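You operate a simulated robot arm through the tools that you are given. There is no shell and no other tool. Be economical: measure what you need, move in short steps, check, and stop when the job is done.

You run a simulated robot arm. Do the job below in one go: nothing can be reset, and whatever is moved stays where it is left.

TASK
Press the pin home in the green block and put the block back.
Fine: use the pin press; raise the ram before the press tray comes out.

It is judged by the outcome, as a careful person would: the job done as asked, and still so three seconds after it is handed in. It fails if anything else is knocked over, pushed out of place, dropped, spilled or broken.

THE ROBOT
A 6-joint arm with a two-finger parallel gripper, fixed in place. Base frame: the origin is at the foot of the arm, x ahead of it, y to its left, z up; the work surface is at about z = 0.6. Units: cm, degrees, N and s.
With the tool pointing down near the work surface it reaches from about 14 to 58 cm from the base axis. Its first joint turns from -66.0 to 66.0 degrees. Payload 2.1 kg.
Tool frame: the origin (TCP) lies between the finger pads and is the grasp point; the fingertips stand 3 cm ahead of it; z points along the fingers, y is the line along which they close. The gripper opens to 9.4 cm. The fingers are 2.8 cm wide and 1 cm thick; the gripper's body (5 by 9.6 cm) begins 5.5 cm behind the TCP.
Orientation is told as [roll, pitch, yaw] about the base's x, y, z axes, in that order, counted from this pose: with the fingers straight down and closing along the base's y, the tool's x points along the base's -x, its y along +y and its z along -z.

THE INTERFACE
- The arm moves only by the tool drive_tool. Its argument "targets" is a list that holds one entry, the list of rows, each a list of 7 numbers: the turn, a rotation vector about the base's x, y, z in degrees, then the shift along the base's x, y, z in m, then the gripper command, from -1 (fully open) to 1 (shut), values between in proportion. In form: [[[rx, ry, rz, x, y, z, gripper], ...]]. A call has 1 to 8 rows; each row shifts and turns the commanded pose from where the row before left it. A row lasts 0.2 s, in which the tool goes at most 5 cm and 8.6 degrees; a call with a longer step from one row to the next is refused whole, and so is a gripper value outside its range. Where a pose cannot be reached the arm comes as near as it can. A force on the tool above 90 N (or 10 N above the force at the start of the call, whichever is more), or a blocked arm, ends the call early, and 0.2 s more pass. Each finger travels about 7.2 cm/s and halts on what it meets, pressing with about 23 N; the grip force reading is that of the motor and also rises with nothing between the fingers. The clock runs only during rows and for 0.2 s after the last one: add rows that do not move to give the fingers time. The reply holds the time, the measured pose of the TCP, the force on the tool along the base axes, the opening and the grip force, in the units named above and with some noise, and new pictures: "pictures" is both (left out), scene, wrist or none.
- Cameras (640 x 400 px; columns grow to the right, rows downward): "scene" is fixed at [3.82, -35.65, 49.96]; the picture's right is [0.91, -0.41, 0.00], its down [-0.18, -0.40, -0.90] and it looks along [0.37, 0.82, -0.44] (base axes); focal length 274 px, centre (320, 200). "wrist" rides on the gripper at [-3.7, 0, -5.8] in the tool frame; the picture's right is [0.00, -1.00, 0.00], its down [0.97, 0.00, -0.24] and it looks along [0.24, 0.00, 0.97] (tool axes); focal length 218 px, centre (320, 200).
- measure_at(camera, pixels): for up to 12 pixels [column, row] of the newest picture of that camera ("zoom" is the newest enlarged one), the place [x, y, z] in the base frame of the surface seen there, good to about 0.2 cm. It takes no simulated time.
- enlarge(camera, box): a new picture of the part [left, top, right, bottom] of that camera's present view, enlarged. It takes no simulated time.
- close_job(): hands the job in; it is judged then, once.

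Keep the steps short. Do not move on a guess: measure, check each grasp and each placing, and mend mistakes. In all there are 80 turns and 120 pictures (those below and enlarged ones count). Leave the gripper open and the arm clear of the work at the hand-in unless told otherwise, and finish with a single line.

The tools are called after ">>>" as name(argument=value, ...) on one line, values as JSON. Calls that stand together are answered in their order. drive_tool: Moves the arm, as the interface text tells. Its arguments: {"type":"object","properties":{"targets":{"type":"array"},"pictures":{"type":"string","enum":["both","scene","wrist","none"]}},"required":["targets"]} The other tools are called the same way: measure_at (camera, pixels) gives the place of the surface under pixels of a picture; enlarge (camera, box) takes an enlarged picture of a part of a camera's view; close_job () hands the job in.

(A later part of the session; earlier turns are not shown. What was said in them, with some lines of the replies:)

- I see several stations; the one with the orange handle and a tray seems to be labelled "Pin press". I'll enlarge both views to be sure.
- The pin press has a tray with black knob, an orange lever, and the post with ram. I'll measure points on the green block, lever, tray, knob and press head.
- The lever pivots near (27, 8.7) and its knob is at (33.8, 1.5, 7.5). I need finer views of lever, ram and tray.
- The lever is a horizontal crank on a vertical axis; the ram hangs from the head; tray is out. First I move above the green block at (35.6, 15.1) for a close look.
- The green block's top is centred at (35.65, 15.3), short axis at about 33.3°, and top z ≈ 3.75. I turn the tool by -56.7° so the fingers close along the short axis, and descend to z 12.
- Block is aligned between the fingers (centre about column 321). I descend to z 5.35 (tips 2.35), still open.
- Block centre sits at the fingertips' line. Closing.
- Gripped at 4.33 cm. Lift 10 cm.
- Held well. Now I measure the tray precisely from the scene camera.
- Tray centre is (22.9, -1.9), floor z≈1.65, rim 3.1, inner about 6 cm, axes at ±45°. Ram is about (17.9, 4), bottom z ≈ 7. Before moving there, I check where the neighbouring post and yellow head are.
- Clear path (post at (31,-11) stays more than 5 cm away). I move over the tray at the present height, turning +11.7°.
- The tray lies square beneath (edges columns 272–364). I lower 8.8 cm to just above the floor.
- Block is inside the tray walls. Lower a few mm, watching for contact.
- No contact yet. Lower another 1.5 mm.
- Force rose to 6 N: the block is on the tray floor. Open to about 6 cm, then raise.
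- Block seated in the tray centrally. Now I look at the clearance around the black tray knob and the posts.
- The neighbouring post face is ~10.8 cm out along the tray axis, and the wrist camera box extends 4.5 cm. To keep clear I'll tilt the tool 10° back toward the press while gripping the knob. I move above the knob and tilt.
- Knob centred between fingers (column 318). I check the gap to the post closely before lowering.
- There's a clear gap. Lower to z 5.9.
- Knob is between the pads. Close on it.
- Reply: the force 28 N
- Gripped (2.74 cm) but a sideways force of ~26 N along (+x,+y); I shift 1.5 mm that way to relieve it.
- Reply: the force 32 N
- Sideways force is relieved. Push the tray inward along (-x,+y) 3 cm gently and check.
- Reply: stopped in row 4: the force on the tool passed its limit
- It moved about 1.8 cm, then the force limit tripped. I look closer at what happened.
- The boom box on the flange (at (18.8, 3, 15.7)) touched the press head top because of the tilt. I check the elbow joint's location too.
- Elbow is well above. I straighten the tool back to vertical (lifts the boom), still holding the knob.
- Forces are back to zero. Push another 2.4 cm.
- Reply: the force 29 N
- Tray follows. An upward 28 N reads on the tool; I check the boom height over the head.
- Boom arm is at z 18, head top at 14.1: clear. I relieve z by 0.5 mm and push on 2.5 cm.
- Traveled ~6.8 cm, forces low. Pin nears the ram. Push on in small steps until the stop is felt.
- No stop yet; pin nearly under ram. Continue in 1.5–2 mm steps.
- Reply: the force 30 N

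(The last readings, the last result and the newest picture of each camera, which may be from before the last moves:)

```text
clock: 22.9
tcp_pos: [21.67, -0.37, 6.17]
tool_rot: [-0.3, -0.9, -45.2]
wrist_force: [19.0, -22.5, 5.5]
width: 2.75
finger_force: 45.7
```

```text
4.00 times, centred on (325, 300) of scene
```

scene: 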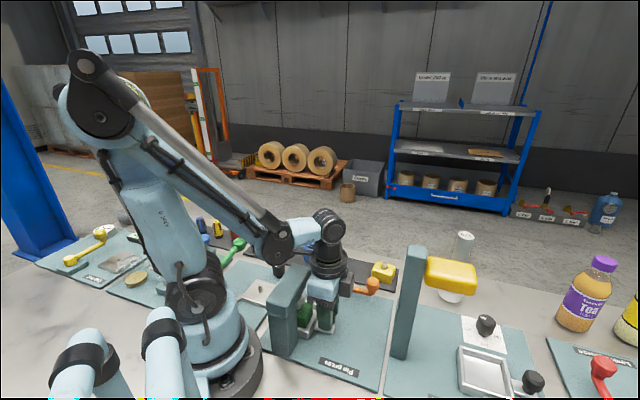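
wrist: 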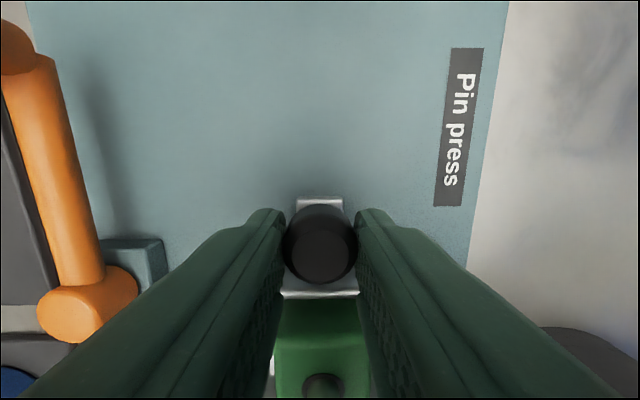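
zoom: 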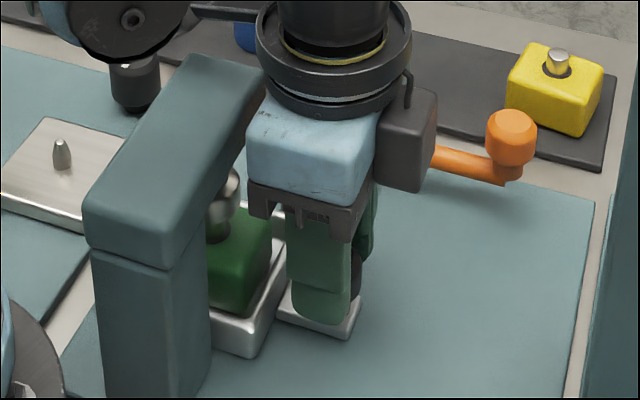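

Reaction of ~29 N along the tray axis: the end stop is reached. Release and raise.

>>> drive_tool(targets=[[[0, 0, 0, 0.001, -0.001, 0, -0.2], [0, 0, 0, 0, 0, 0, -0.2], [0, 0, 0, 0, 0, 0, -0.2], [0, 0, 0, 0, 0, 0.03, -0.2], [0, 0, 0, 0.01, -0.01, 0.04, -0.2], [0, 0, 0, 0.014, -0.014, 0.04, -0.2], [0, 0, 0, 0.014, -0.014, 0.02, -0.2], [0, 0, 0, 0, 0, 0, -0.2]]], pictures="both")

>>> enlarge(camera="scene", box=[265, 250, 385, 350])

```text
clock: 24.8
tcp_pos: [25.55, -4.22, 19.1]
tool_rot: [-0.3, -0.5, -45.1]
wrist_force: [0.7, 0.2, 0.2]
width: 5.64
finger_force: 0.1
```

scene: 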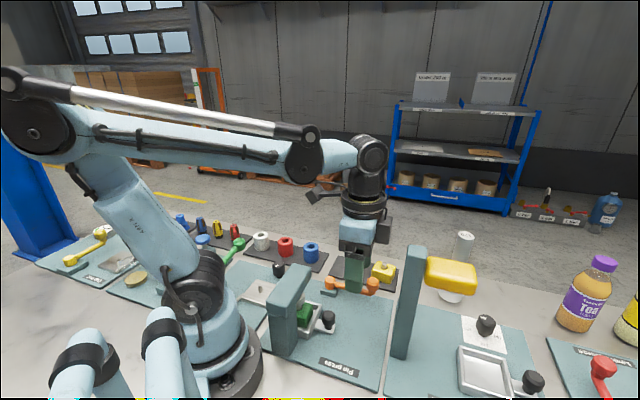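
wrist: 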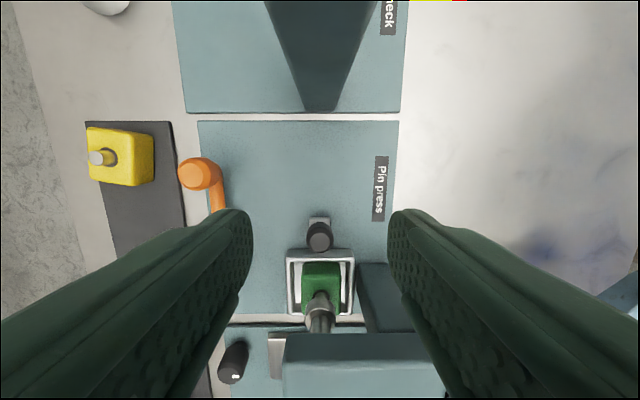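

```text
4.00 times, centred on (325, 300) of scene
```

zoom: 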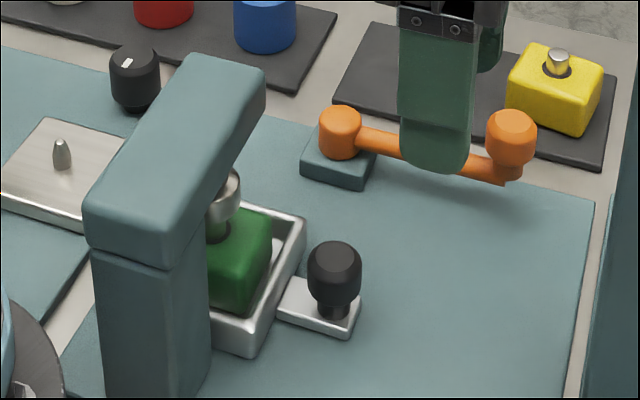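

The tray is in: the block sits beneath the ram. Next, the orange lever: I measure its knob and hub.

>>> measure_at(camera="wrist", pixels=[[195, 175], [205, 175], [215, 190], [216, 205]])

>>> measure_at(camera="zoom", pixels=[[512, 118], [512, 145], [508, 172], [340, 112], [340, 140], [385, 145], [490, 165], [225, 195], [220, 232], [495, 125], [528, 125]])

```text
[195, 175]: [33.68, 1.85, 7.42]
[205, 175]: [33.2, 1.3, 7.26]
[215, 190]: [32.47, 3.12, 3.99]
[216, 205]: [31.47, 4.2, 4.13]
```

```text
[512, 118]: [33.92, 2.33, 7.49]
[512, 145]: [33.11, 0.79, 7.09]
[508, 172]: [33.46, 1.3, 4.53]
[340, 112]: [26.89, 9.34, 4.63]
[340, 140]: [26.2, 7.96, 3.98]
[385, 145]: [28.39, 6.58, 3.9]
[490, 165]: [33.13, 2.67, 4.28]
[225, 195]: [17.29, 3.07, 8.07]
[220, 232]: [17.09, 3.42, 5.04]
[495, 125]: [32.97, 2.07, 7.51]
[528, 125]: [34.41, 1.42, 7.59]
```

Lever knob centre ≈ (33.7, 1.75), top z 7.5; hub ≈ (26.9, 8.8); arm 9.8 cm. Move above the knob.

>>> drive_tool(targets=[[[0, 0, 0, 0.0272, 0.0199, 0, -0.2], [0, 0, 0, 0.0272, 0.0199, -0.02, -0.2], [0, 0, 0, 0.0271, 0.0199, -0.03, -0.2], [0, 0, 0, 0, 0, 0, -0.2]]], pictures="wrist")

```text
clock: 25.8
tcp_pos: [33.72, 1.85, 14.13]
tool_rot: [-0.2, -0.5, -45.1]
wrist_force: [-0.5, -0.7, 0.8]
width: 5.64
finger_force: 0.0
```

wrist: 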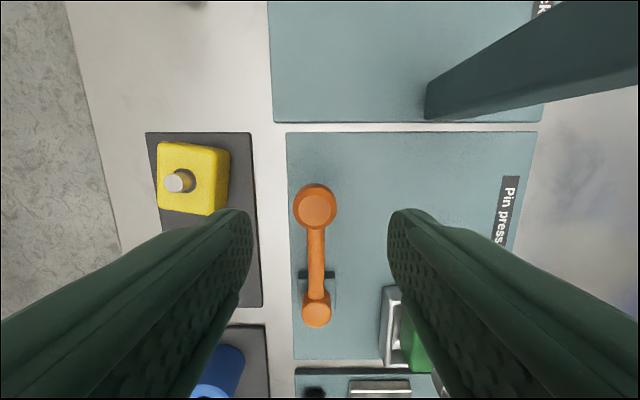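

Knob is at column 315, 2.5 mm left of centre; correct and lower to z 7.8.

>>> drive_tool(targets=[[[0, 0, 0, 0.0017, 0.0017, -0.02, -0.2], [0, 0, 0, 0, 0, -0.025, -0.2], [0, 0, 0, 0, 0, -0.018, -0.2], [0, 0, 0, 0, 0, 0, -0.2]]], pictures="wrist")

```text
clock: 26.8
tcp_pos: [33.8, 2.05, 7.81]
tool_rot: [-0.2, -0.4, -45.0]
wrist_force: [0.5, 0.7, -0.1]
width: 5.63
finger_force: 0.0
```

wrist: 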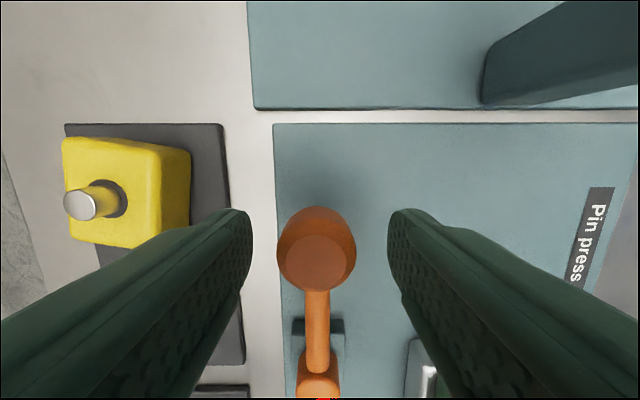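

Knob centred between fingers. Close.

>>> drive_tool(targets=[[[0, 0, 0, 0, 0, 0, 1], [0, 0, 0, 0, 0, 0, 1], [0, 0, 0, 0, 0, 0, 1], [0, 0, 0, 0, 0, 0, 1]]], pictures="wrist")

```text
clock: 27.8
tcp_pos: [33.84, 2.01, 7.96]
tool_rot: [-0.2, -0.5, -45.1]
wrist_force: [1.1, -1.1, -6.2]
width: 2.73
finger_force: 45.5
```

wrist: 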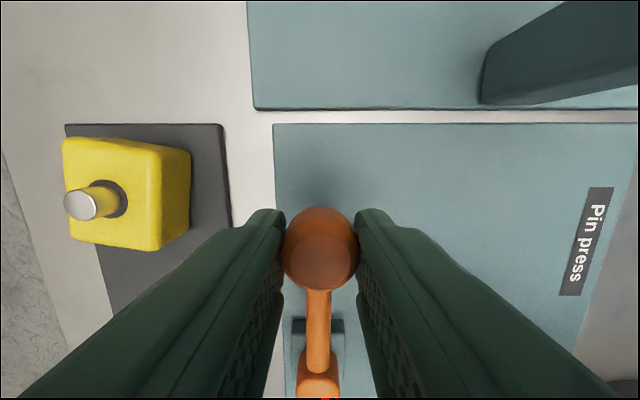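

Gripped (2.73 cm). Try turning the lever clockwise 10° (the free side), rotating the tool with it.

>>> drive_tool(targets=[[[0, 0, -5, -0.0063, -0.0057, 0, 1], [0, 0, -5, -0.0067, -0.0051, 0, 1], [0, 0, 0, 0, 0, 0, 1]]], pictures="scene")

>>> enlarge(camera="scene", box=[265, 250, 385, 350])

```text
clock: 28.6
tcp_pos: [32.46, 0.78, 7.94]
tool_rot: [-0.1, -0.4, -55.2]
wrist_force: [0.0, 5.3, -4.5]
width: 2.74
finger_force: 44.7
```

scene: 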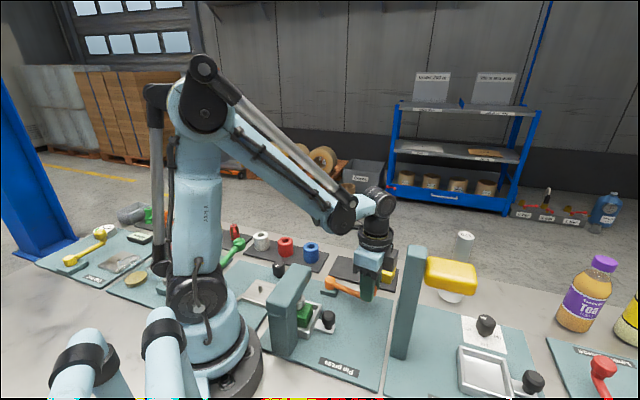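

```text
4.00 times, centred on (325, 300) of scene
```

zoom: 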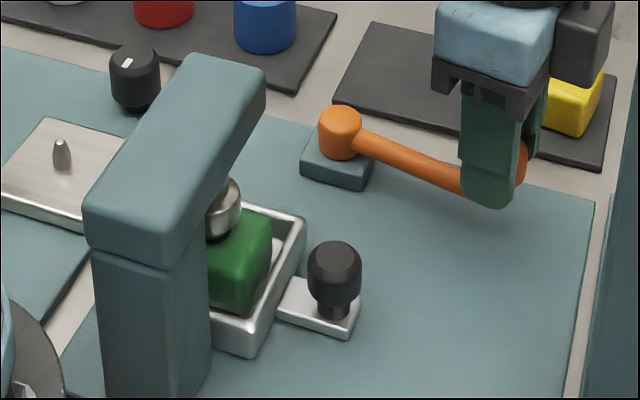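

The ram came down: clockwise is the press direction. Continue 20° more.

>>> drive_tool(targets=[[[0, 0, -5, -0.0072, -0.0046, 0, 1], [0, 0, -5, -0.0075, -0.0038, 0, 1], [0, 0, -5, -0.0079, -0.0033, 0, 1], [0, 0, -5, -0.0081, -0.0025, 0, 1], [0, 0, 0, 0, 0, 0, 1]]], pictures="scene")

>>> enlarge(camera="scene", box=[265, 250, 385, 350])

```text
clock: 29.8
tcp_pos: [30.15, -0.26, 7.96]
tool_rot: [1.5, -0.2, -75.1]
wrist_force: [62.5, 33.4, 4.6]
width: 2.74
finger_force: 44.9
```

scene: 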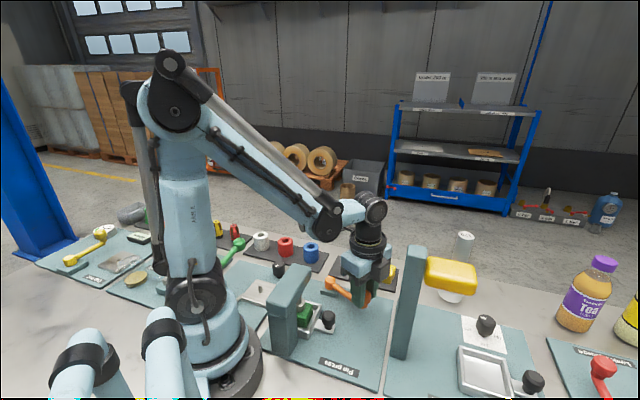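

```text
4.00 times, centred on (325, 300) of scene
```

zoom: 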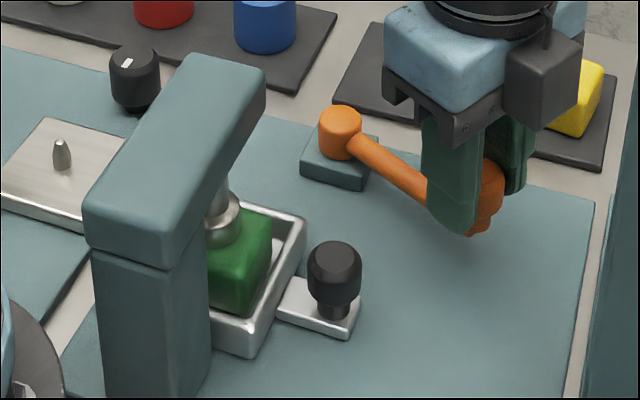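

Resistance (~70 N) is now felt. I check ram height compared with the block top.

>>> enlarge(camera="scene", box=[290, 285, 350, 335])

```text
8.00 times, centred on (320, 310) of scene
```

zoom: 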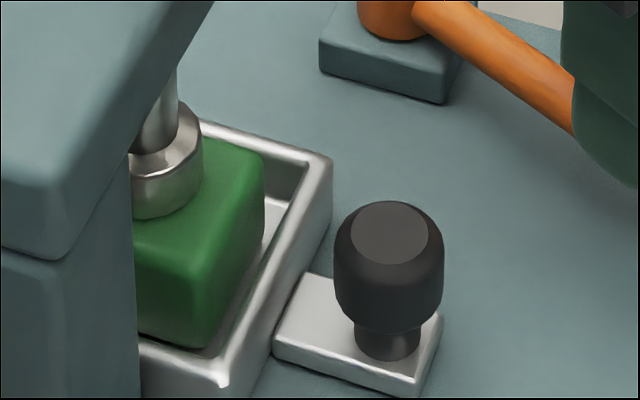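

>>> measure_at(camera="zoom", pixels=[[165, 185], [165, 205], [165, 213], [160, 235], [225, 200], [185, 140]])

```text
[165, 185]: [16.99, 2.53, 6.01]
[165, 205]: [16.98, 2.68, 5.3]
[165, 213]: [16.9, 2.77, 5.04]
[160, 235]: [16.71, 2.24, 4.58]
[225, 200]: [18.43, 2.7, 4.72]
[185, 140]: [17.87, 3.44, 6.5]
```

Ram bottom is at ~5.0, block top 4.65: almost home. Push 5–6° more in small rows.

>>> drive_tool(targets=[[[0, 0, -2, -0.0033, -0.0009, 0, 1], [0, 0, -2, -0.0033, -0.0008, 0, 1], [0, 0, 0, 0, 0, 0, 1], [0, 0, 0, 0, 0, 0, 1]]], pictures="scene")

>>> enlarge(camera="scene", box=[290, 285, 350, 335])

```text
clock: 30.2
tcp_pos: [30.12, -0.2, 8.05]
tool_rot: [2.3, -0.2, -76.9]
wrist_force: [7.1, 2.6, -6.0]
width: 2.68
finger_force: 45.3
stopped in row 2: the force on the tool passed its limit (the readings are from after the stop); the commanded pose is now the measured one
```

scene: 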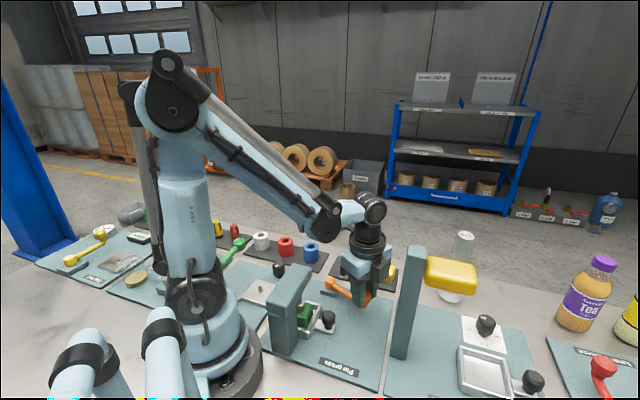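

```text
8.00 times, centred on (320, 310) of scene
```

zoom: 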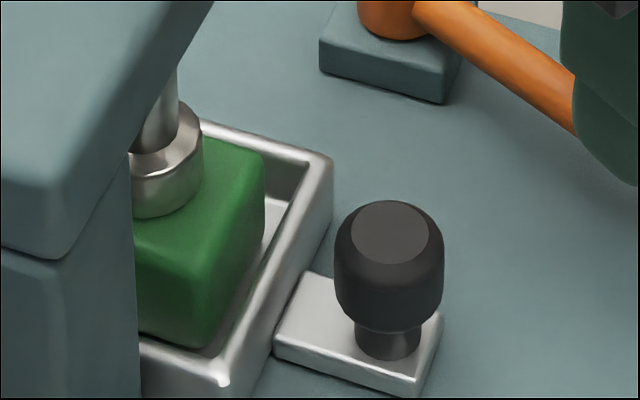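

The lever did not move further: it's at a firm stop with force >90 N. I turn the lever back (ram up) along its arc and inspect the pin.

>>> drive_tool(targets=[[[-0.25, 1.1, 5, 0.0079, 0.003, 0, 1], [-0.25, 1.1, 5, 0.0075, 0.0038, 0, 1], [0, 0, 5, 0.0072, 0.0044, 0, 1], [0, 0, 5, 0.0068, 0.005, 0, 1], [0, 0, 5.8, 0.0073, 0.0065, 0, 1], [0, 0, 0, 0, 0, 0, 1]]], pictures="scene")

>>> enlarge(camera="scene", box=[290, 285, 350, 335])

```text
clock: 31.6
tcp_pos: [33.73, 1.99, 8.02]
tool_rot: [-0.1, 0.1, -51.1]
wrist_force: [5.4, -4.7, 12.0]
width: 2.71
finger_force: 45.2
```

scene: 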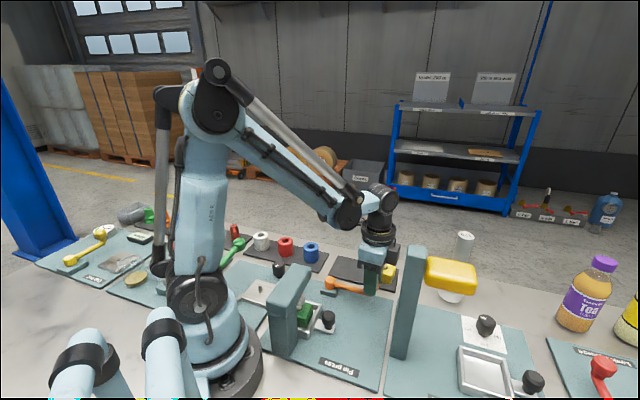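

```text
8.00 times, centred on (320, 310) of scene
```

zoom: 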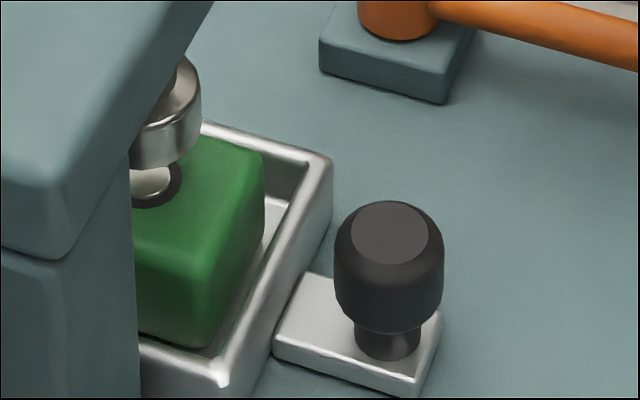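

The pin now looks near flush. I measure its top against the block top.

>>> measure_at(camera="zoom", pixels=[[145, 182], [152, 184], [158, 180], [150, 192], [170, 188], [155, 205], [150, 225], [200, 190], [220, 180], [165, 220]])

>>> enlarge(camera="scene", box=[298, 298, 328, 323])

```text
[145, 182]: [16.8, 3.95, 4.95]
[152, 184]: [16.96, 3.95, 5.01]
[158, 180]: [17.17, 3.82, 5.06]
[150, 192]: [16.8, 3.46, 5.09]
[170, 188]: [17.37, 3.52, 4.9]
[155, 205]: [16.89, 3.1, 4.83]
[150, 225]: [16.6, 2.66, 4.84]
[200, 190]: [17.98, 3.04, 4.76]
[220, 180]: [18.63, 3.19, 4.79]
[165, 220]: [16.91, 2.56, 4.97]
```

```text
16.00 times, centred on (313, 310) of scene
```

zoom: 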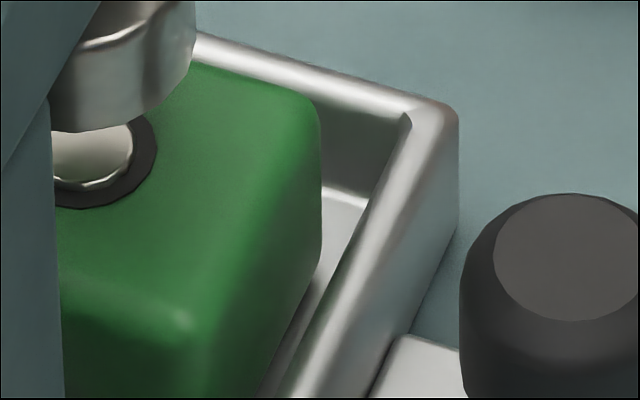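

Pin top ≈ 5.0, block ≈ 4.8: roughly 1–2 mm proud. To be sure it's truly home, I press a second time and compare the stop angle and ram height.

>>> drive_tool(targets=[[[0, 0, -4, -0.0063, -0.0057, 0, 1], [0, 0, -5, -0.0067, -0.0051, 0, 1], [0, 0, -5, -0.0072, -0.0046, 0, 1], [0, 0, -5, -0.0075, -0.0038, 0, 1], [0, 0, -5, -0.0075, -0.0031, 0, 1], [0, 0, 0, 0, 0, 0, 1]]], pictures="none")

```text
clock: 33.0
tcp_pos: [30.12, -0.24, 7.93]
tool_rot: [-0.1, 0.2, -75.3]
wrist_force: [4.4, 5.4, 19.1]
width: 2.73
finger_force: 45.3
```

Same place reached with little force. Push on slowly tangentially.

>>> drive_tool(targets=[[[0, 0, 0, -0.002, -0.0007, -0.0003, 1], [0, 0, 0, -0.002, -0.0007, 0, 1], [0, 0, 0, 0, 0, 0, 1]]], pictures="none")

```text
clock: 33.8
tcp_pos: [30.18, -0.29, 7.99]
tool_rot: [0.7, 0.2, -75.1]
wrist_force: [37.2, 22.7, 5.7]
width: 2.72
finger_force: 44.8
```

>>> drive_tool(targets=[[[0, 0, 0, -0.0018, -0.0006, 0, 1], [0, 0, 0, -0.0014, -0.0005, 0, 1], [0, 0, 0, 0, 0, 0, 1]]], pictures="scene")

>>> enlarge(camera="scene", box=[290, 285, 350, 335])

```text
clock: 34.6
tcp_pos: [30.13, -0.22, 7.91]
tool_rot: [1.5, 0.0, -75.1]
wrist_force: [60.5, 29.3, -19.7]
width: 2.72
finger_force: 45.2
```

scene: 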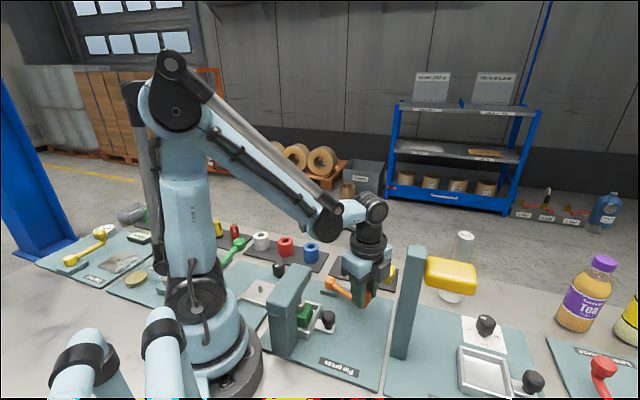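

```text
8.00 times, centred on (320, 310) of scene
```

zoom: 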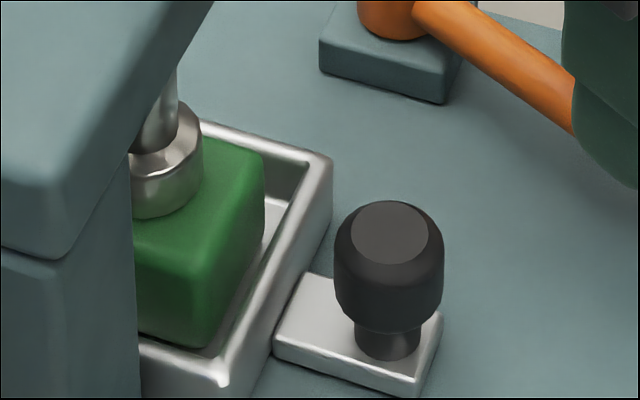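

Rigid stop, identical ram height: the pin is home. Turn the lever back to its start, raising the ram fully.

>>> drive_tool(targets=[[[0, 0, 0, 0.0065, 0.0022, 0, 1], [0, 0, 5, 0.0079, 0.003, 0, 1], [0, 0, 5, 0.0075, 0.0038, 0, 1], [0, 0, 5, 0.0072, 0.0044, 0, 1], [0, 0, 5, 0.0068, 0.005, 0, 1], [0, 0, 6, 0.0073, 0.0065, 0, 1], [0, 0, 4, 0.0006, 0.0006, 0, 1], [0, 0, 0, 0, 0, 0, 1]]], pictures="both")

>>> enlarge(camera="scene", box=[265, 250, 385, 350])

```text
clock: 36.4
tcp_pos: [33.83, 2.06, 8.07]
tool_rot: [-0.1, 0.0, -45.1]
wrist_force: [2.7, -3.8, -11.0]
width: 2.73
finger_force: 45.3
```

scene: 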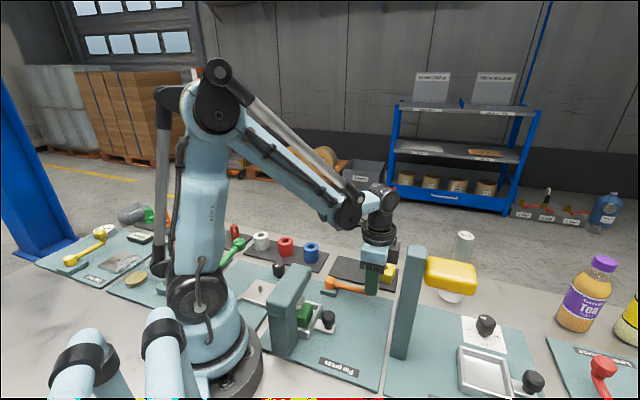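
wrist: 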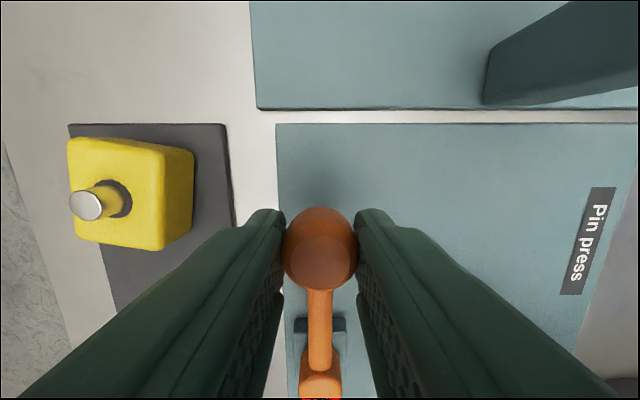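

```text
4.00 times, centred on (325, 300) of scene
```

zoom: 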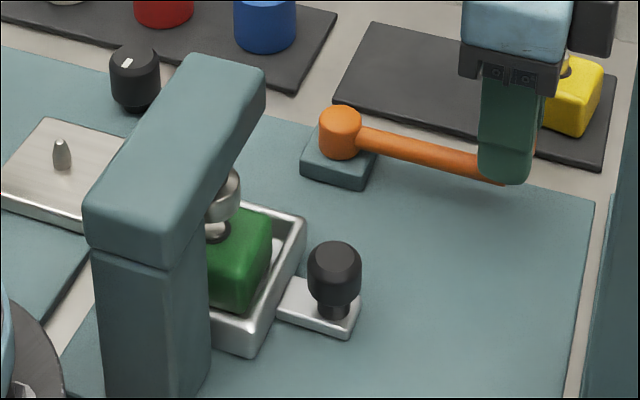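

Ram looks as high as initially. I nudge 3 mm further counter-clockwise to confirm it's at its upper stop, then release and rise.

>>> drive_tool(targets=[[[0, 0, 0, 0.0014, 0.0014, 0, 1], [0, 0, 0, 0.001, 0.001, 0, 1], [0, 0, 0, 0, 0, 0, 1]]], pictures="none")

```text
clock: 37.2
tcp_pos: [33.93, 2.12, 8.04]
tool_rot: [-0.8, -0.1, -45.3]
wrist_force: [-20.3, -27.3, 3.7]
width: 2.74
finger_force: 44.9
```

Upper stop confirmed (34 N, no motion). Relax, release, rise.

>>> drive_tool(targets=[[[0, 0, 0, -0.002, -0.002, 0, 1], [0, 0, 0, 0, 0, 0, -0.2], [0, 0, 0, 0, 0, 0, -0.2], [0, 0, 0, 0, 0, 0, -0.2], [0, 0, 0, 0, 0, 0.03, -0.2], [0, 0, 0, 0, 0, 0.04, -0.2], [0, 0, 0, 0, 0, 0.04, -0.2], [0, 0, 0, 0, 0, 0, -0.2]]], pictures="both")

```text
clock: 39.0
tcp_pos: [33.81, 2.17, 19.05]
tool_rot: [0.0, 0.0, -45.2]
wrist_force: [0.6, -0.2, 0.2]
width: 5.64
finger_force: 0.1
```

scene: 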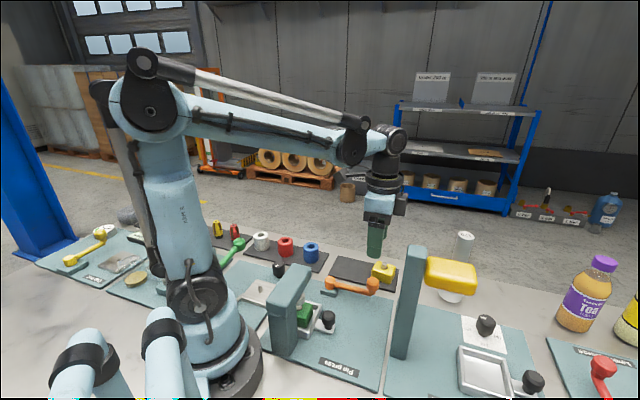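
wrist: 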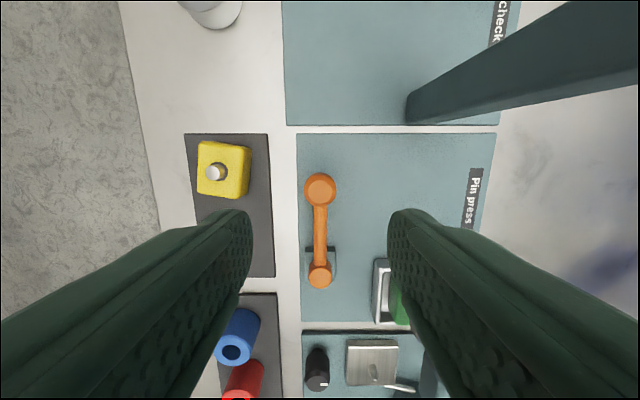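

Now the tray knob: measure its present position.

>>> enlarge(camera="scene", box=[290, 285, 350, 335])

>>> measure_at(camera="scene", pixels=[[328, 314], [329, 316], [327, 312]])

```text
8.00 times, centred on (320, 310) of scene
```

zoom: 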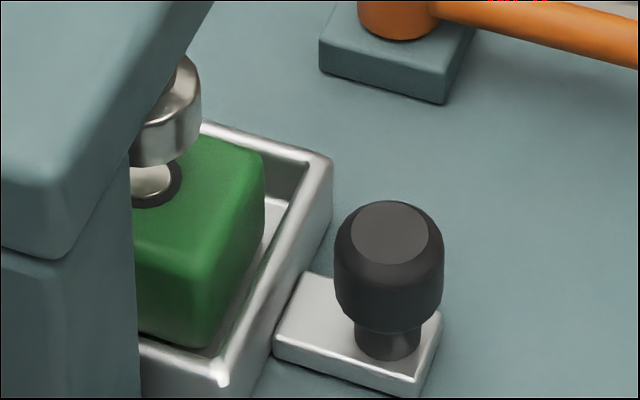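

```text
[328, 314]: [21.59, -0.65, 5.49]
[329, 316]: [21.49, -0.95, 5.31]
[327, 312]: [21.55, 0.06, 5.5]
```

Knob at ≈ (21.65, -0.5). Move above it along the earlier grip line and lower to z 12.

>>> drive_tool(targets=[[[0, 0, 0, -0.0303, -0.0064, 0, -0.2], [0, 0, 0, -0.0303, -0.0064, 0, -0.2], [0, 0, 0, -0.0303, -0.0064, 0, -0.2], [0, 0, 0, -0.0303, -0.0064, 0, -0.2], [0, 0, 0, 0, 0, -0.035, -0.2], [0, 0, 0, 0, 0, -0.035, -0.2], [0, 0, 0, 0, 0, 0, -0.2]]], pictures="both")

```text
clock: 40.6
tcp_pos: [21.71, -0.33, 11.9]
tool_rot: [0.0, 0.0, -45.2]
wrist_force: [0.3, -0.3, -0.2]
width: 5.65
finger_force: 0.1
```

scene: 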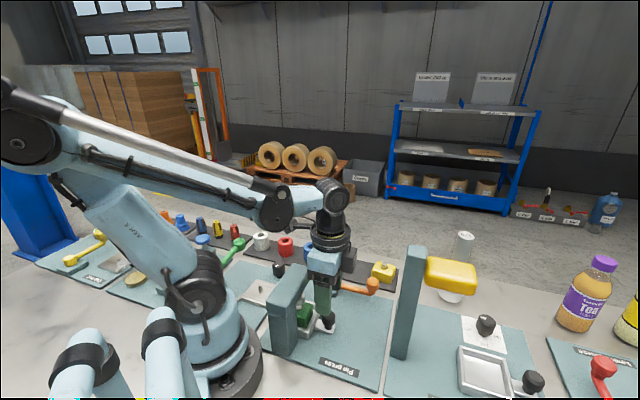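
wrist: 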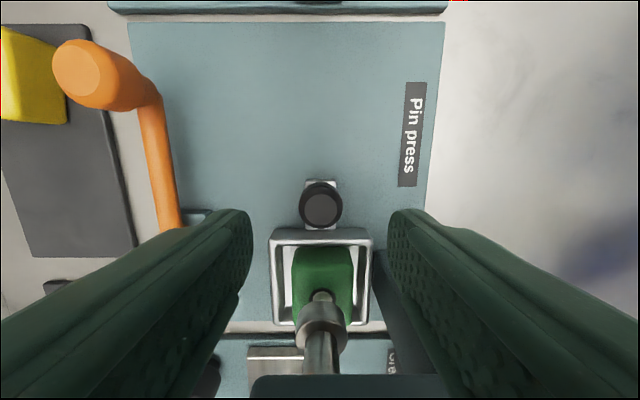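

Knob centred at column 321. Lower to z 6.15 and close.

>>> drive_tool(targets=[[[0, 0, 0, 0, 0, -0.03, -0.2], [0, 0, 0, 0, 0, -0.02, -0.2], [0, 0, 0, 0, 0, -0.0075, -0.2], [0, 0, 0, 0, 0, 0, -0.2], [0, 0, 0, 0, 0, 0, 1], [0, 0, 0, 0, 0, 0, 1], [0, 0, 0, 0, 0, 0, 1], [0, 0, 0, 0, 0, 0, 1]]], pictures="wrist")

```text
clock: 42.4
tcp_pos: [21.65, -0.53, 6.13]
tool_rot: [-0.1, 0.0, -45.2]
wrist_force: [-0.5, -2.2, -14.9]
width: 2.72
finger_force: 44.7
```

wrist: 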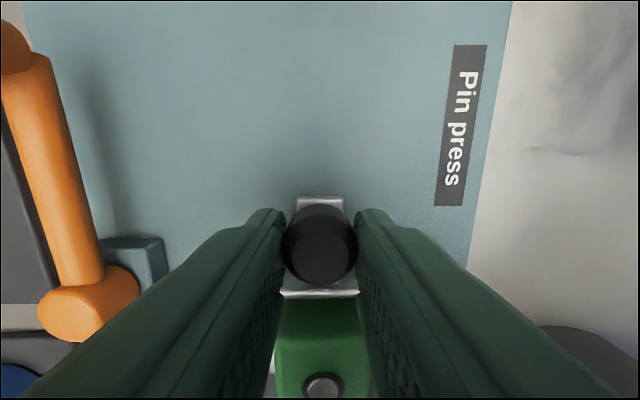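

Gripped. Ram is up, so pull the tray out 3.5 cm along (+x,-y).

>>> drive_tool(targets=[[[0, 0, 0, 0.0025, -0.0025, 0, 1], [0, 0, 0, 0.0037, -0.0037, 0, 1], [0, 0, 0, 0.0037, -0.0037, 0, 1], [0, 0, 0, 0.0037, -0.0037, 0, 1], [0, 0, 0, 0.0037, -0.0037, 0, 1], [0, 0, 0, 0.0037, -0.0037, 0, 1], [0, 0, 0, 0.0037, -0.0037, 0, 1], [0, 0, 0, 0, 0, 0, 1]]], pictures="scene")

>>> enlarge(camera="scene", box=[265, 250, 385, 350])

```text
clock: 44.2
tcp_pos: [24.08, -2.92, 6.2]
tool_rot: [-0.3, 0.0, -45.1]
wrist_force: [-14.3, -12.9, -4.3]
width: 2.72
finger_force: 45.1
```

scene: 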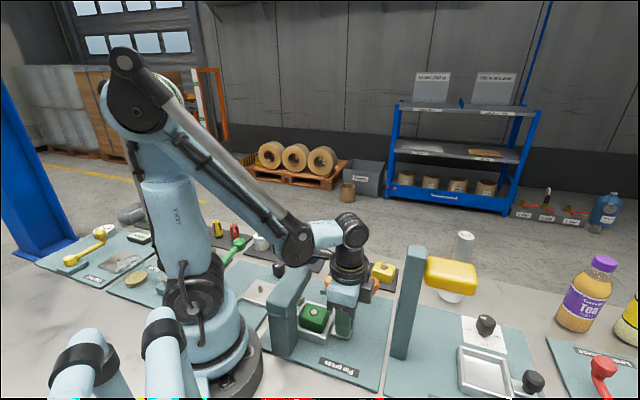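

```text
4.00 times, centred on (325, 300) of scene
```

zoom: 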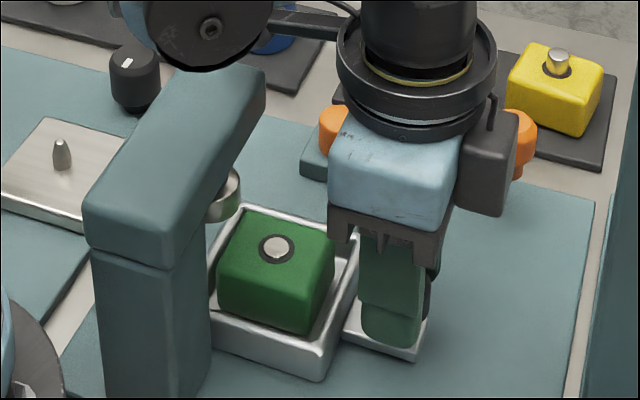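

Tray follows, pin visibly home. Relieve the lateral force and pull 3 cm more.

>>> drive_tool(targets=[[[0, 0, 0, 0.0025, -0.0037, 0, 1], [0, 0, 0, 0.0036, -0.0038, 0, 1], [0, 0, 0, 0.0037, -0.0037, 0, 1], [0, 0, 0, 0.0037, -0.0037, 0, 1], [0, 0, 0, 0.0037, -0.0037, 0, 1], [0, 0, 0, 0.0037, -0.0037, 0, 1], [0, 0, 0, 0, 0, 0, 1]]], pictures="none")

```text
clock: 45.8
tcp_pos: [26.28, -5.11, 6.23]
tool_rot: [-0.1, 0.0, -45.0]
wrist_force: [-3.8, -3.7, 0.7]
width: 2.73
finger_force: 45.3
```

At 4.66 along the axis. Now tilt back 7.5° progressively while pulling the last part (keeps the camera off the post).

>>> drive_tool(targets=[[[-1.77, -1.77, 0, 0.003, -0.003, 0, 1], [-1.77, -1.77, 0, 0.0035, -0.0035, 0, 1], [-1.77, -1.77, 0, 0.0035, -0.0035, 0, 1], [0, 0, 0, 0, 0, 0, 1]]], pictures="both")

>>> enlarge(camera="scene", box=[280, 225, 420, 365])

```text
clock: 46.8
tcp_pos: [27.31, -5.98, 6.26]
tool_rot: [0.0, -7.5, -45.2]
wrist_force: [3.1, -2.9, -1.7]
width: 2.74
finger_force: 44.7
```

scene: 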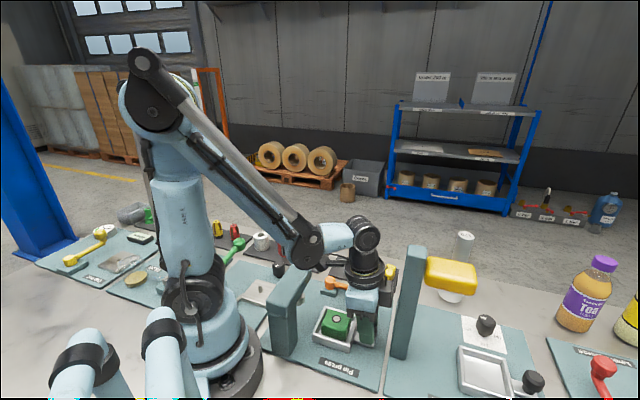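
wrist: 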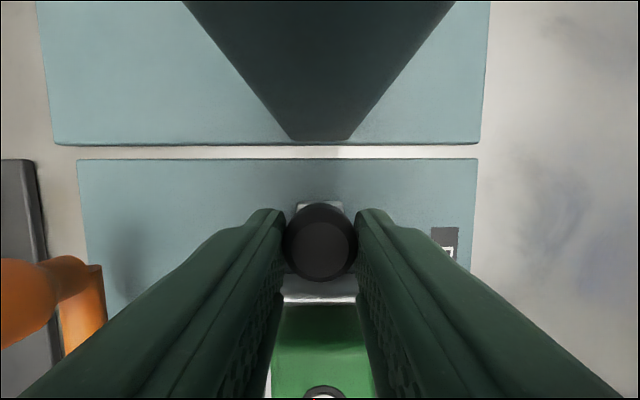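

```text
2.86 times, centred on (350, 295) of scene
```

zoom: 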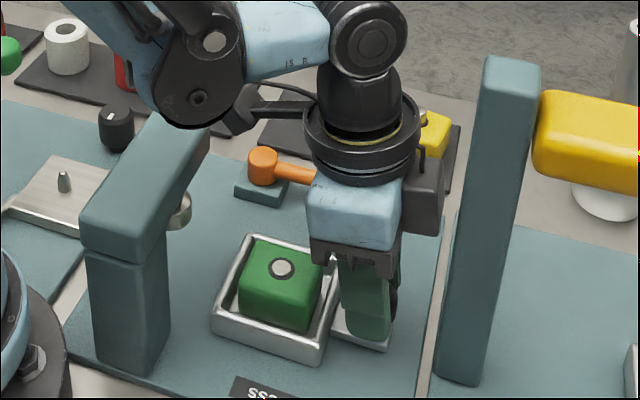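

Good clearance both sides. Pull the last few mm until the outer stop.

>>> drive_tool(targets=[[[0, 0, 0, 0.0012, -0.0012, 0, 1], [0, 0, 0, 0.0012, -0.0012, 0, 1], [0, 0, 0, 0.001, -0.001, 0, 1], [0, 0, 0, 0, 0, 0, 1]]], pictures="none")

>>> measure_at(camera="scene", pixels=[[335, 320], [335, 324], [325, 306], [313, 332]])

```text
clock: 47.8
tcp_pos: [27.52, -6.32, 6.16]
tool_rot: [0.0, -7.1, -45.0]
wrist_force: [-17.4, 22.4, 1.1]
width: 2.73
finger_force: 45.3
```

```text
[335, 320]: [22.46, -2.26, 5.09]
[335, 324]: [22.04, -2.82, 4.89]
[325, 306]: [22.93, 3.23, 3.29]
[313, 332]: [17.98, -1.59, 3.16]
```

Outer stop reached (28 N back), tray at its original place. Release and rise; then go above the block and straighten.

>>> drive_tool(targets=[[[0, 0, 0, -0.0015, 0.0015, 0, 1], [0, 0, 0, 0, 0, 0, -0.2], [0, 0, 0, 0, 0, 0, -0.2], [0, 0, 0, 0, 0, 0, -0.2], [0, 0, 0, 0, 0, 0.035, -0.2], [1.25, 1.25, 0, -0.01, 0.01, 0.04, -0.2], [2, 2, 0, -0.011, 0.0105, 0.015, -0.2], [2, 2, 0, -0.011, 0.0105, 0, -0.2]]], pictures="both")

```text
clock: 49.6
tcp_pos: [24.36, -3.25, 15.23]
tool_rot: [-0.1, 0.1, -45.2]
wrist_force: [0.8, -0.3, 0.3]
width: 5.64
finger_force: 0.1
```

scene: 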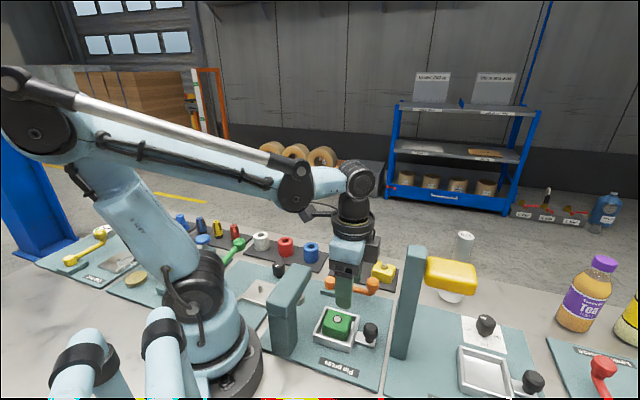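
wrist: 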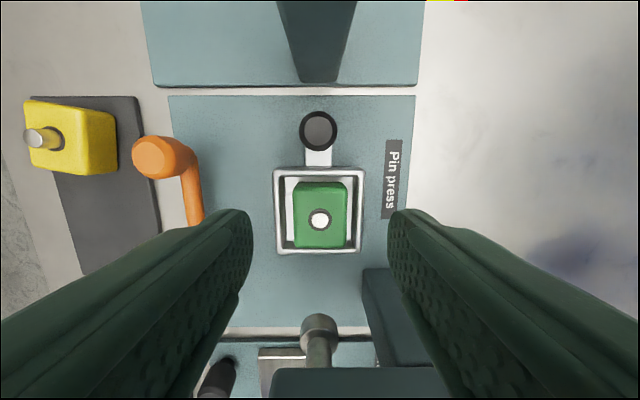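

Measure the pin/block location.

>>> enlarge(camera="wrist", box=[264, 160, 376, 260])

>>> measure_at(camera="wrist", pixels=[[320, 219], [320, 200], [320, 238], [300, 219], [340, 219]])

```text
4.00 times, centred on (320, 210) of wrist
```

zoom: 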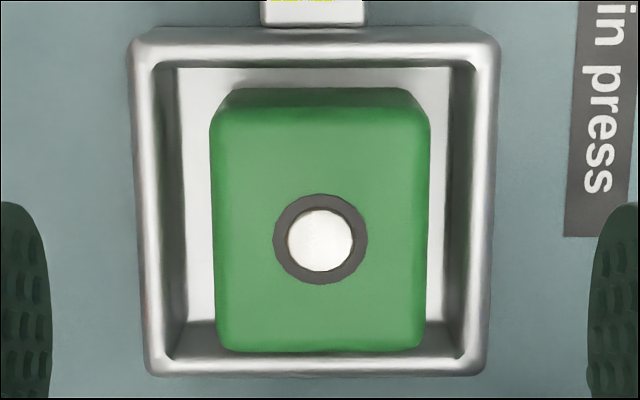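

```text
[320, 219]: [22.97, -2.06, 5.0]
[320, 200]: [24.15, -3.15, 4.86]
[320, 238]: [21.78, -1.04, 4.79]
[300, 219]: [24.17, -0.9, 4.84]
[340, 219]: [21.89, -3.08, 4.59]
```

Block is centred on (22.97, -2.0), square to the tool. Move over it and descend to z 6.3 (tips just above the rim).

>>> drive_tool(targets=[[[0, 0, 0, -0.0138, 0.0131, 0, -0.2], [0, 0, 0, 0, 0, -0.03, -0.2], [0, 0, 0, 0, 0, -0.03, -0.2], [0, 0, 0, 0, 0, -0.02, -0.2], [0, 0, 0, 0, 0, -0.0093, -0.2], [0, 0, 0, 0, 0, 0, -0.2]]], pictures="wrist")

```text
clock: 51.0
tcp_pos: [22.88, -1.84, 6.11]
tool_rot: [-0.1, -0.2, -45.2]
wrist_force: [-0.1, 0.2, -0.2]
width: 5.68
finger_force: 0.0
```

wrist: 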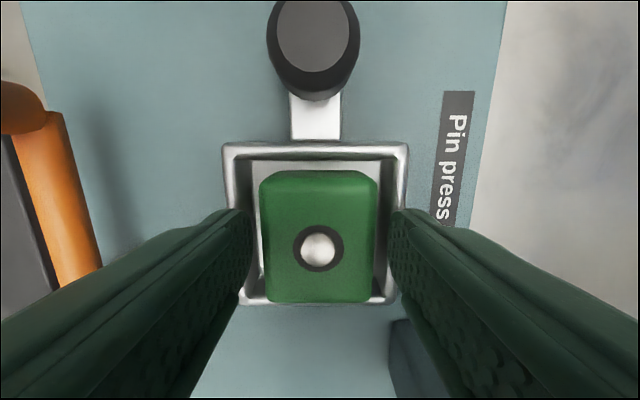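

Aligned, no contact. Raise 1 mm to stay off the rim, and close on the block.

>>> drive_tool(targets=[[[0, 0, 0, 0, 0, 0.001, -0.2], [0, 0, 0, 0, 0, 0, 1], [0, 0, 0, 0, 0, 0, 1], [0, 0, 0, 0, 0, 0, 1], [0, 0, 0, 0, 0, 0, 1]]], pictures="none")

```text
clock: 52.2
tcp_pos: [22.95, -1.86, 6.38]
tool_rot: [0.0, -0.1, -45.0]
wrist_force: [-0.2, -0.1, -0.5]
width: 4.39
finger_force: 22.8
```

Gripped (4.39). Lift 9 cm.

>>> drive_tool(targets=[[[0, 0, 0, 0, 0, 0.02, 1], [0, 0, 0, 0, 0, 0.035, 1], [0, 0, 0, 0, 0, 0.035, 1], [0, 0, 0, 0, 0, 0, 1]]], pictures="both")

```text
clock: 53.2
tcp_pos: [22.87, -2.03, 15.46]
tool_rot: [-0.1, -0.2, -45.1]
wrist_force: [0.3, -1.1, 0.2]
width: 4.35
finger_force: 23.4
```

scene: 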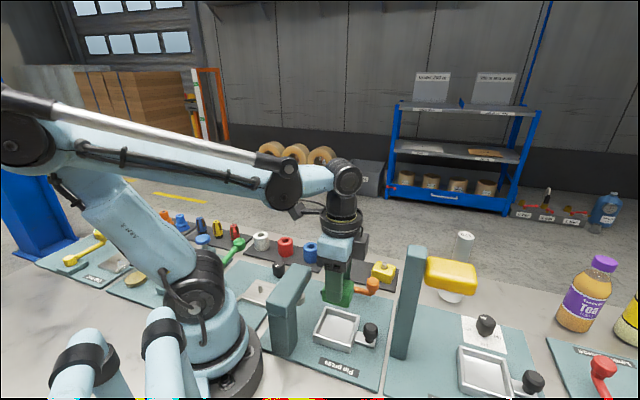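
wrist: 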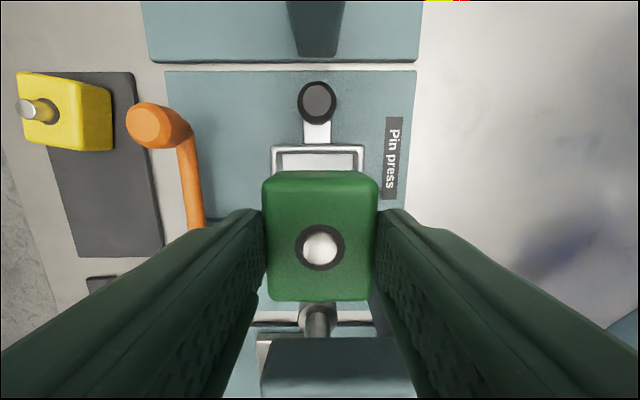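

Held, pin flush-looking. Carry it back over its place at (35.65, 15.25), yaw -56.7.

>>> drive_tool(targets=[[[0, 0, -1.93, 0.0212, 0.0287, 0, 1], [0, 0, -1.93, 0.0212, 0.0287, 0, 1], [0, 0, -1.93, 0.0212, 0.0287, 0, 1], [0, 0, -1.93, 0.0212, 0.0287, 0, 1], [0, 0, -1.93, 0.0212, 0.0287, 0, 1], [0, 0, -1.93, 0.0212, 0.0287, 0, 1], [0, 0, 0, 0, 0, 0, 1]]], pictures="both")

```text
clock: 54.8
tcp_pos: [35.55, 15.34, 15.34]
tool_rot: [-0.1, -0.2, -56.8]
wrist_force: [-0.8, 0.0, -0.9]
width: 4.35
finger_force: 23.0
```

scene: 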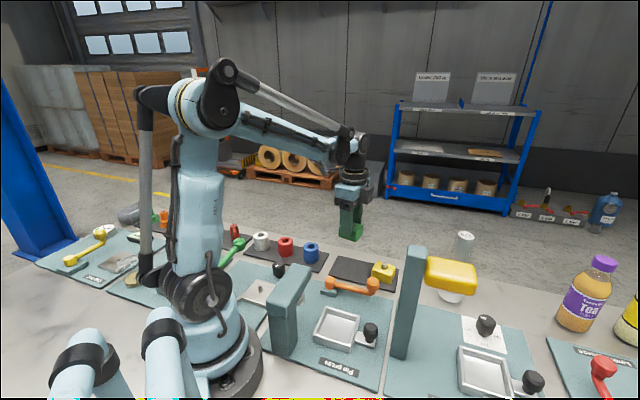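
wrist: 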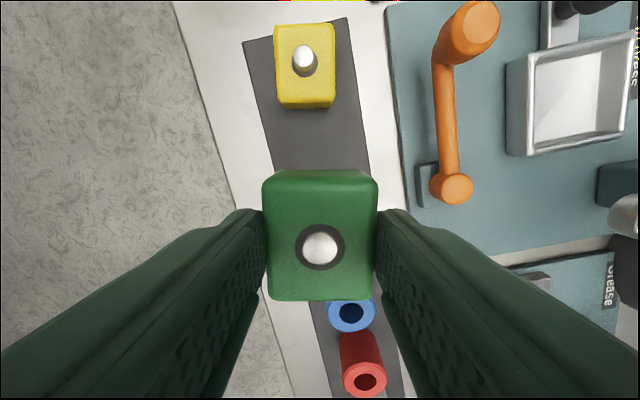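

Same view as when it was picked up. Lower to just above the rack plate.

>>> drive_tool(targets=[[[0, 0, 0, 0.0005, -0.0003, -0.04, 1], [0, 0, 0, 0, 0, -0.035, 1], [0, 0, 0, 0, 0, -0.015, 1], [0, 0, 0, 0, 0, -0.007, 1], [0, 0, 0, 0, 0, 0, 1]]], pictures="wrist")

```text
clock: 56.0
tcp_pos: [35.74, 15.24, 5.61]
tool_rot: [-0.1, -0.1, -56.7]
wrist_force: [0.2, 0.1, -1.7]
width: 4.33
finger_force: 23.0
```

wrist: 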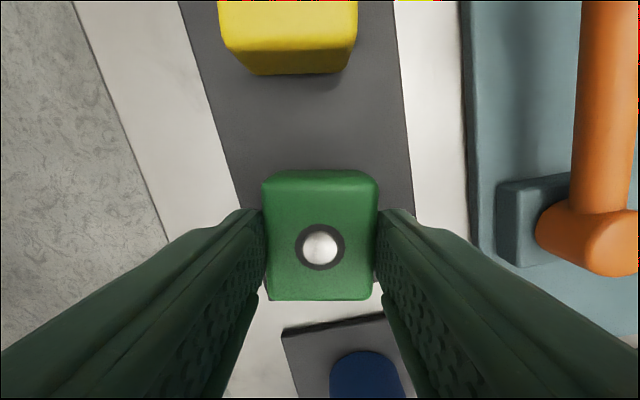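

Matches the pick-up view. Lower the last ~2 mm until contact.

>>> drive_tool(targets=[[[0, 0, 0, -0.0005, 0, -0.001, 1], [0, 0, 0, 0, 0, -0.001, 1], [0, 0, 0, 0, 0, -0.0005, 1], [0, 0, 0, 0, 0, 0, 1]]], pictures="none")

```text
clock: 57.0
tcp_pos: [35.56, 15.41, 5.47]
tool_rot: [-0.2, -0.2, -56.7]
wrist_force: [-2.0, -1.6, 16.8]
width: 4.36
finger_force: 22.8
```

Contact (17 N). Open and rise.

>>> drive_tool(targets=[[[0, 0, 0, 0, 0, 0.001, 1], [0, 0, 0, 0, 0, 0, -0.5], [0, 0, 0, 0, 0, 0, -0.5], [0, 0, 0, 0, 0, 0, -0.5], [0, 0, 0, 0, 0, 0.03, -0.5], [0, 0, 0, 0, 0, 0.04, -0.5], [0, 0, 0, 0, 0, 0.04, -1], [0, 0, 0, 0, 0, 0.04, -1]]], pictures="both")

>>> enlarge(camera="scene", box=[255, 230, 415, 370])

>>> enlarge(camera="wrist", box=[240, 80, 400, 260])

```text
clock: 58.8
tcp_pos: [35.66, 15.29, 20.49]
tool_rot: [-0.1, 0.0, -56.6]
wrist_force: [0.2, 0.0, 0.0]
width: 9.41
finger_force: 0.1
```

scene: 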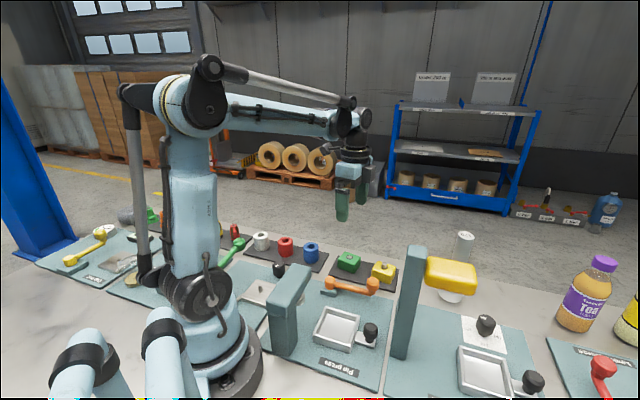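
wrist: 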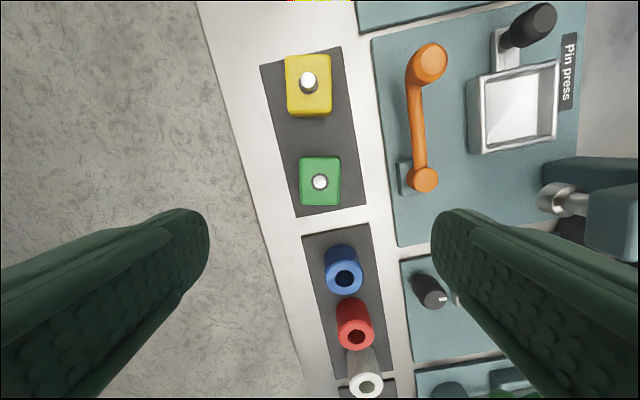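

```text
2.86 times, centred on (335, 300) of scene
```

zoom: 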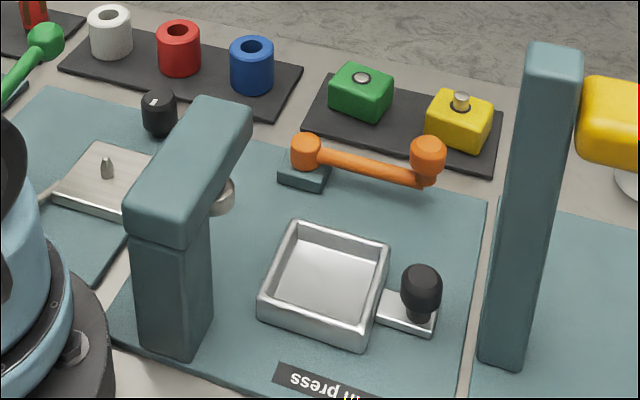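

```text
2.22 times, centred on (320, 170) of wrist
```

zoom: 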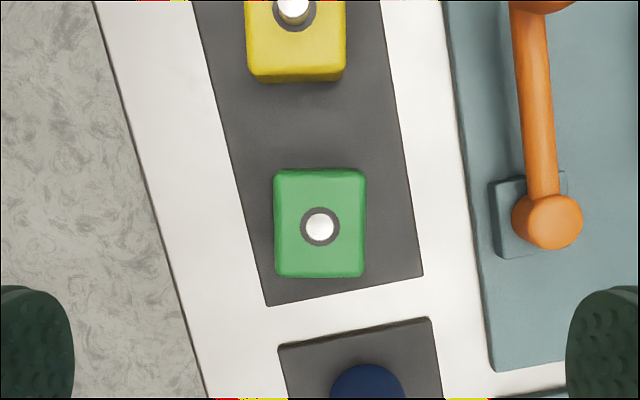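

The green block is back in its place with the pin home, the lever and the tray are back at their starting stops, and the gripper is open and clear. Handing in.

>>> close_job()

```text
The job is handed in.
```

The green block's pin is pressed to the press's firm stop (about 1–2 mm still shows above the block), the ram was raised before the tray came out, and the block is back in its place; on the way in, the arm's boom briefly touched the top of the press head, with no displacement seen.
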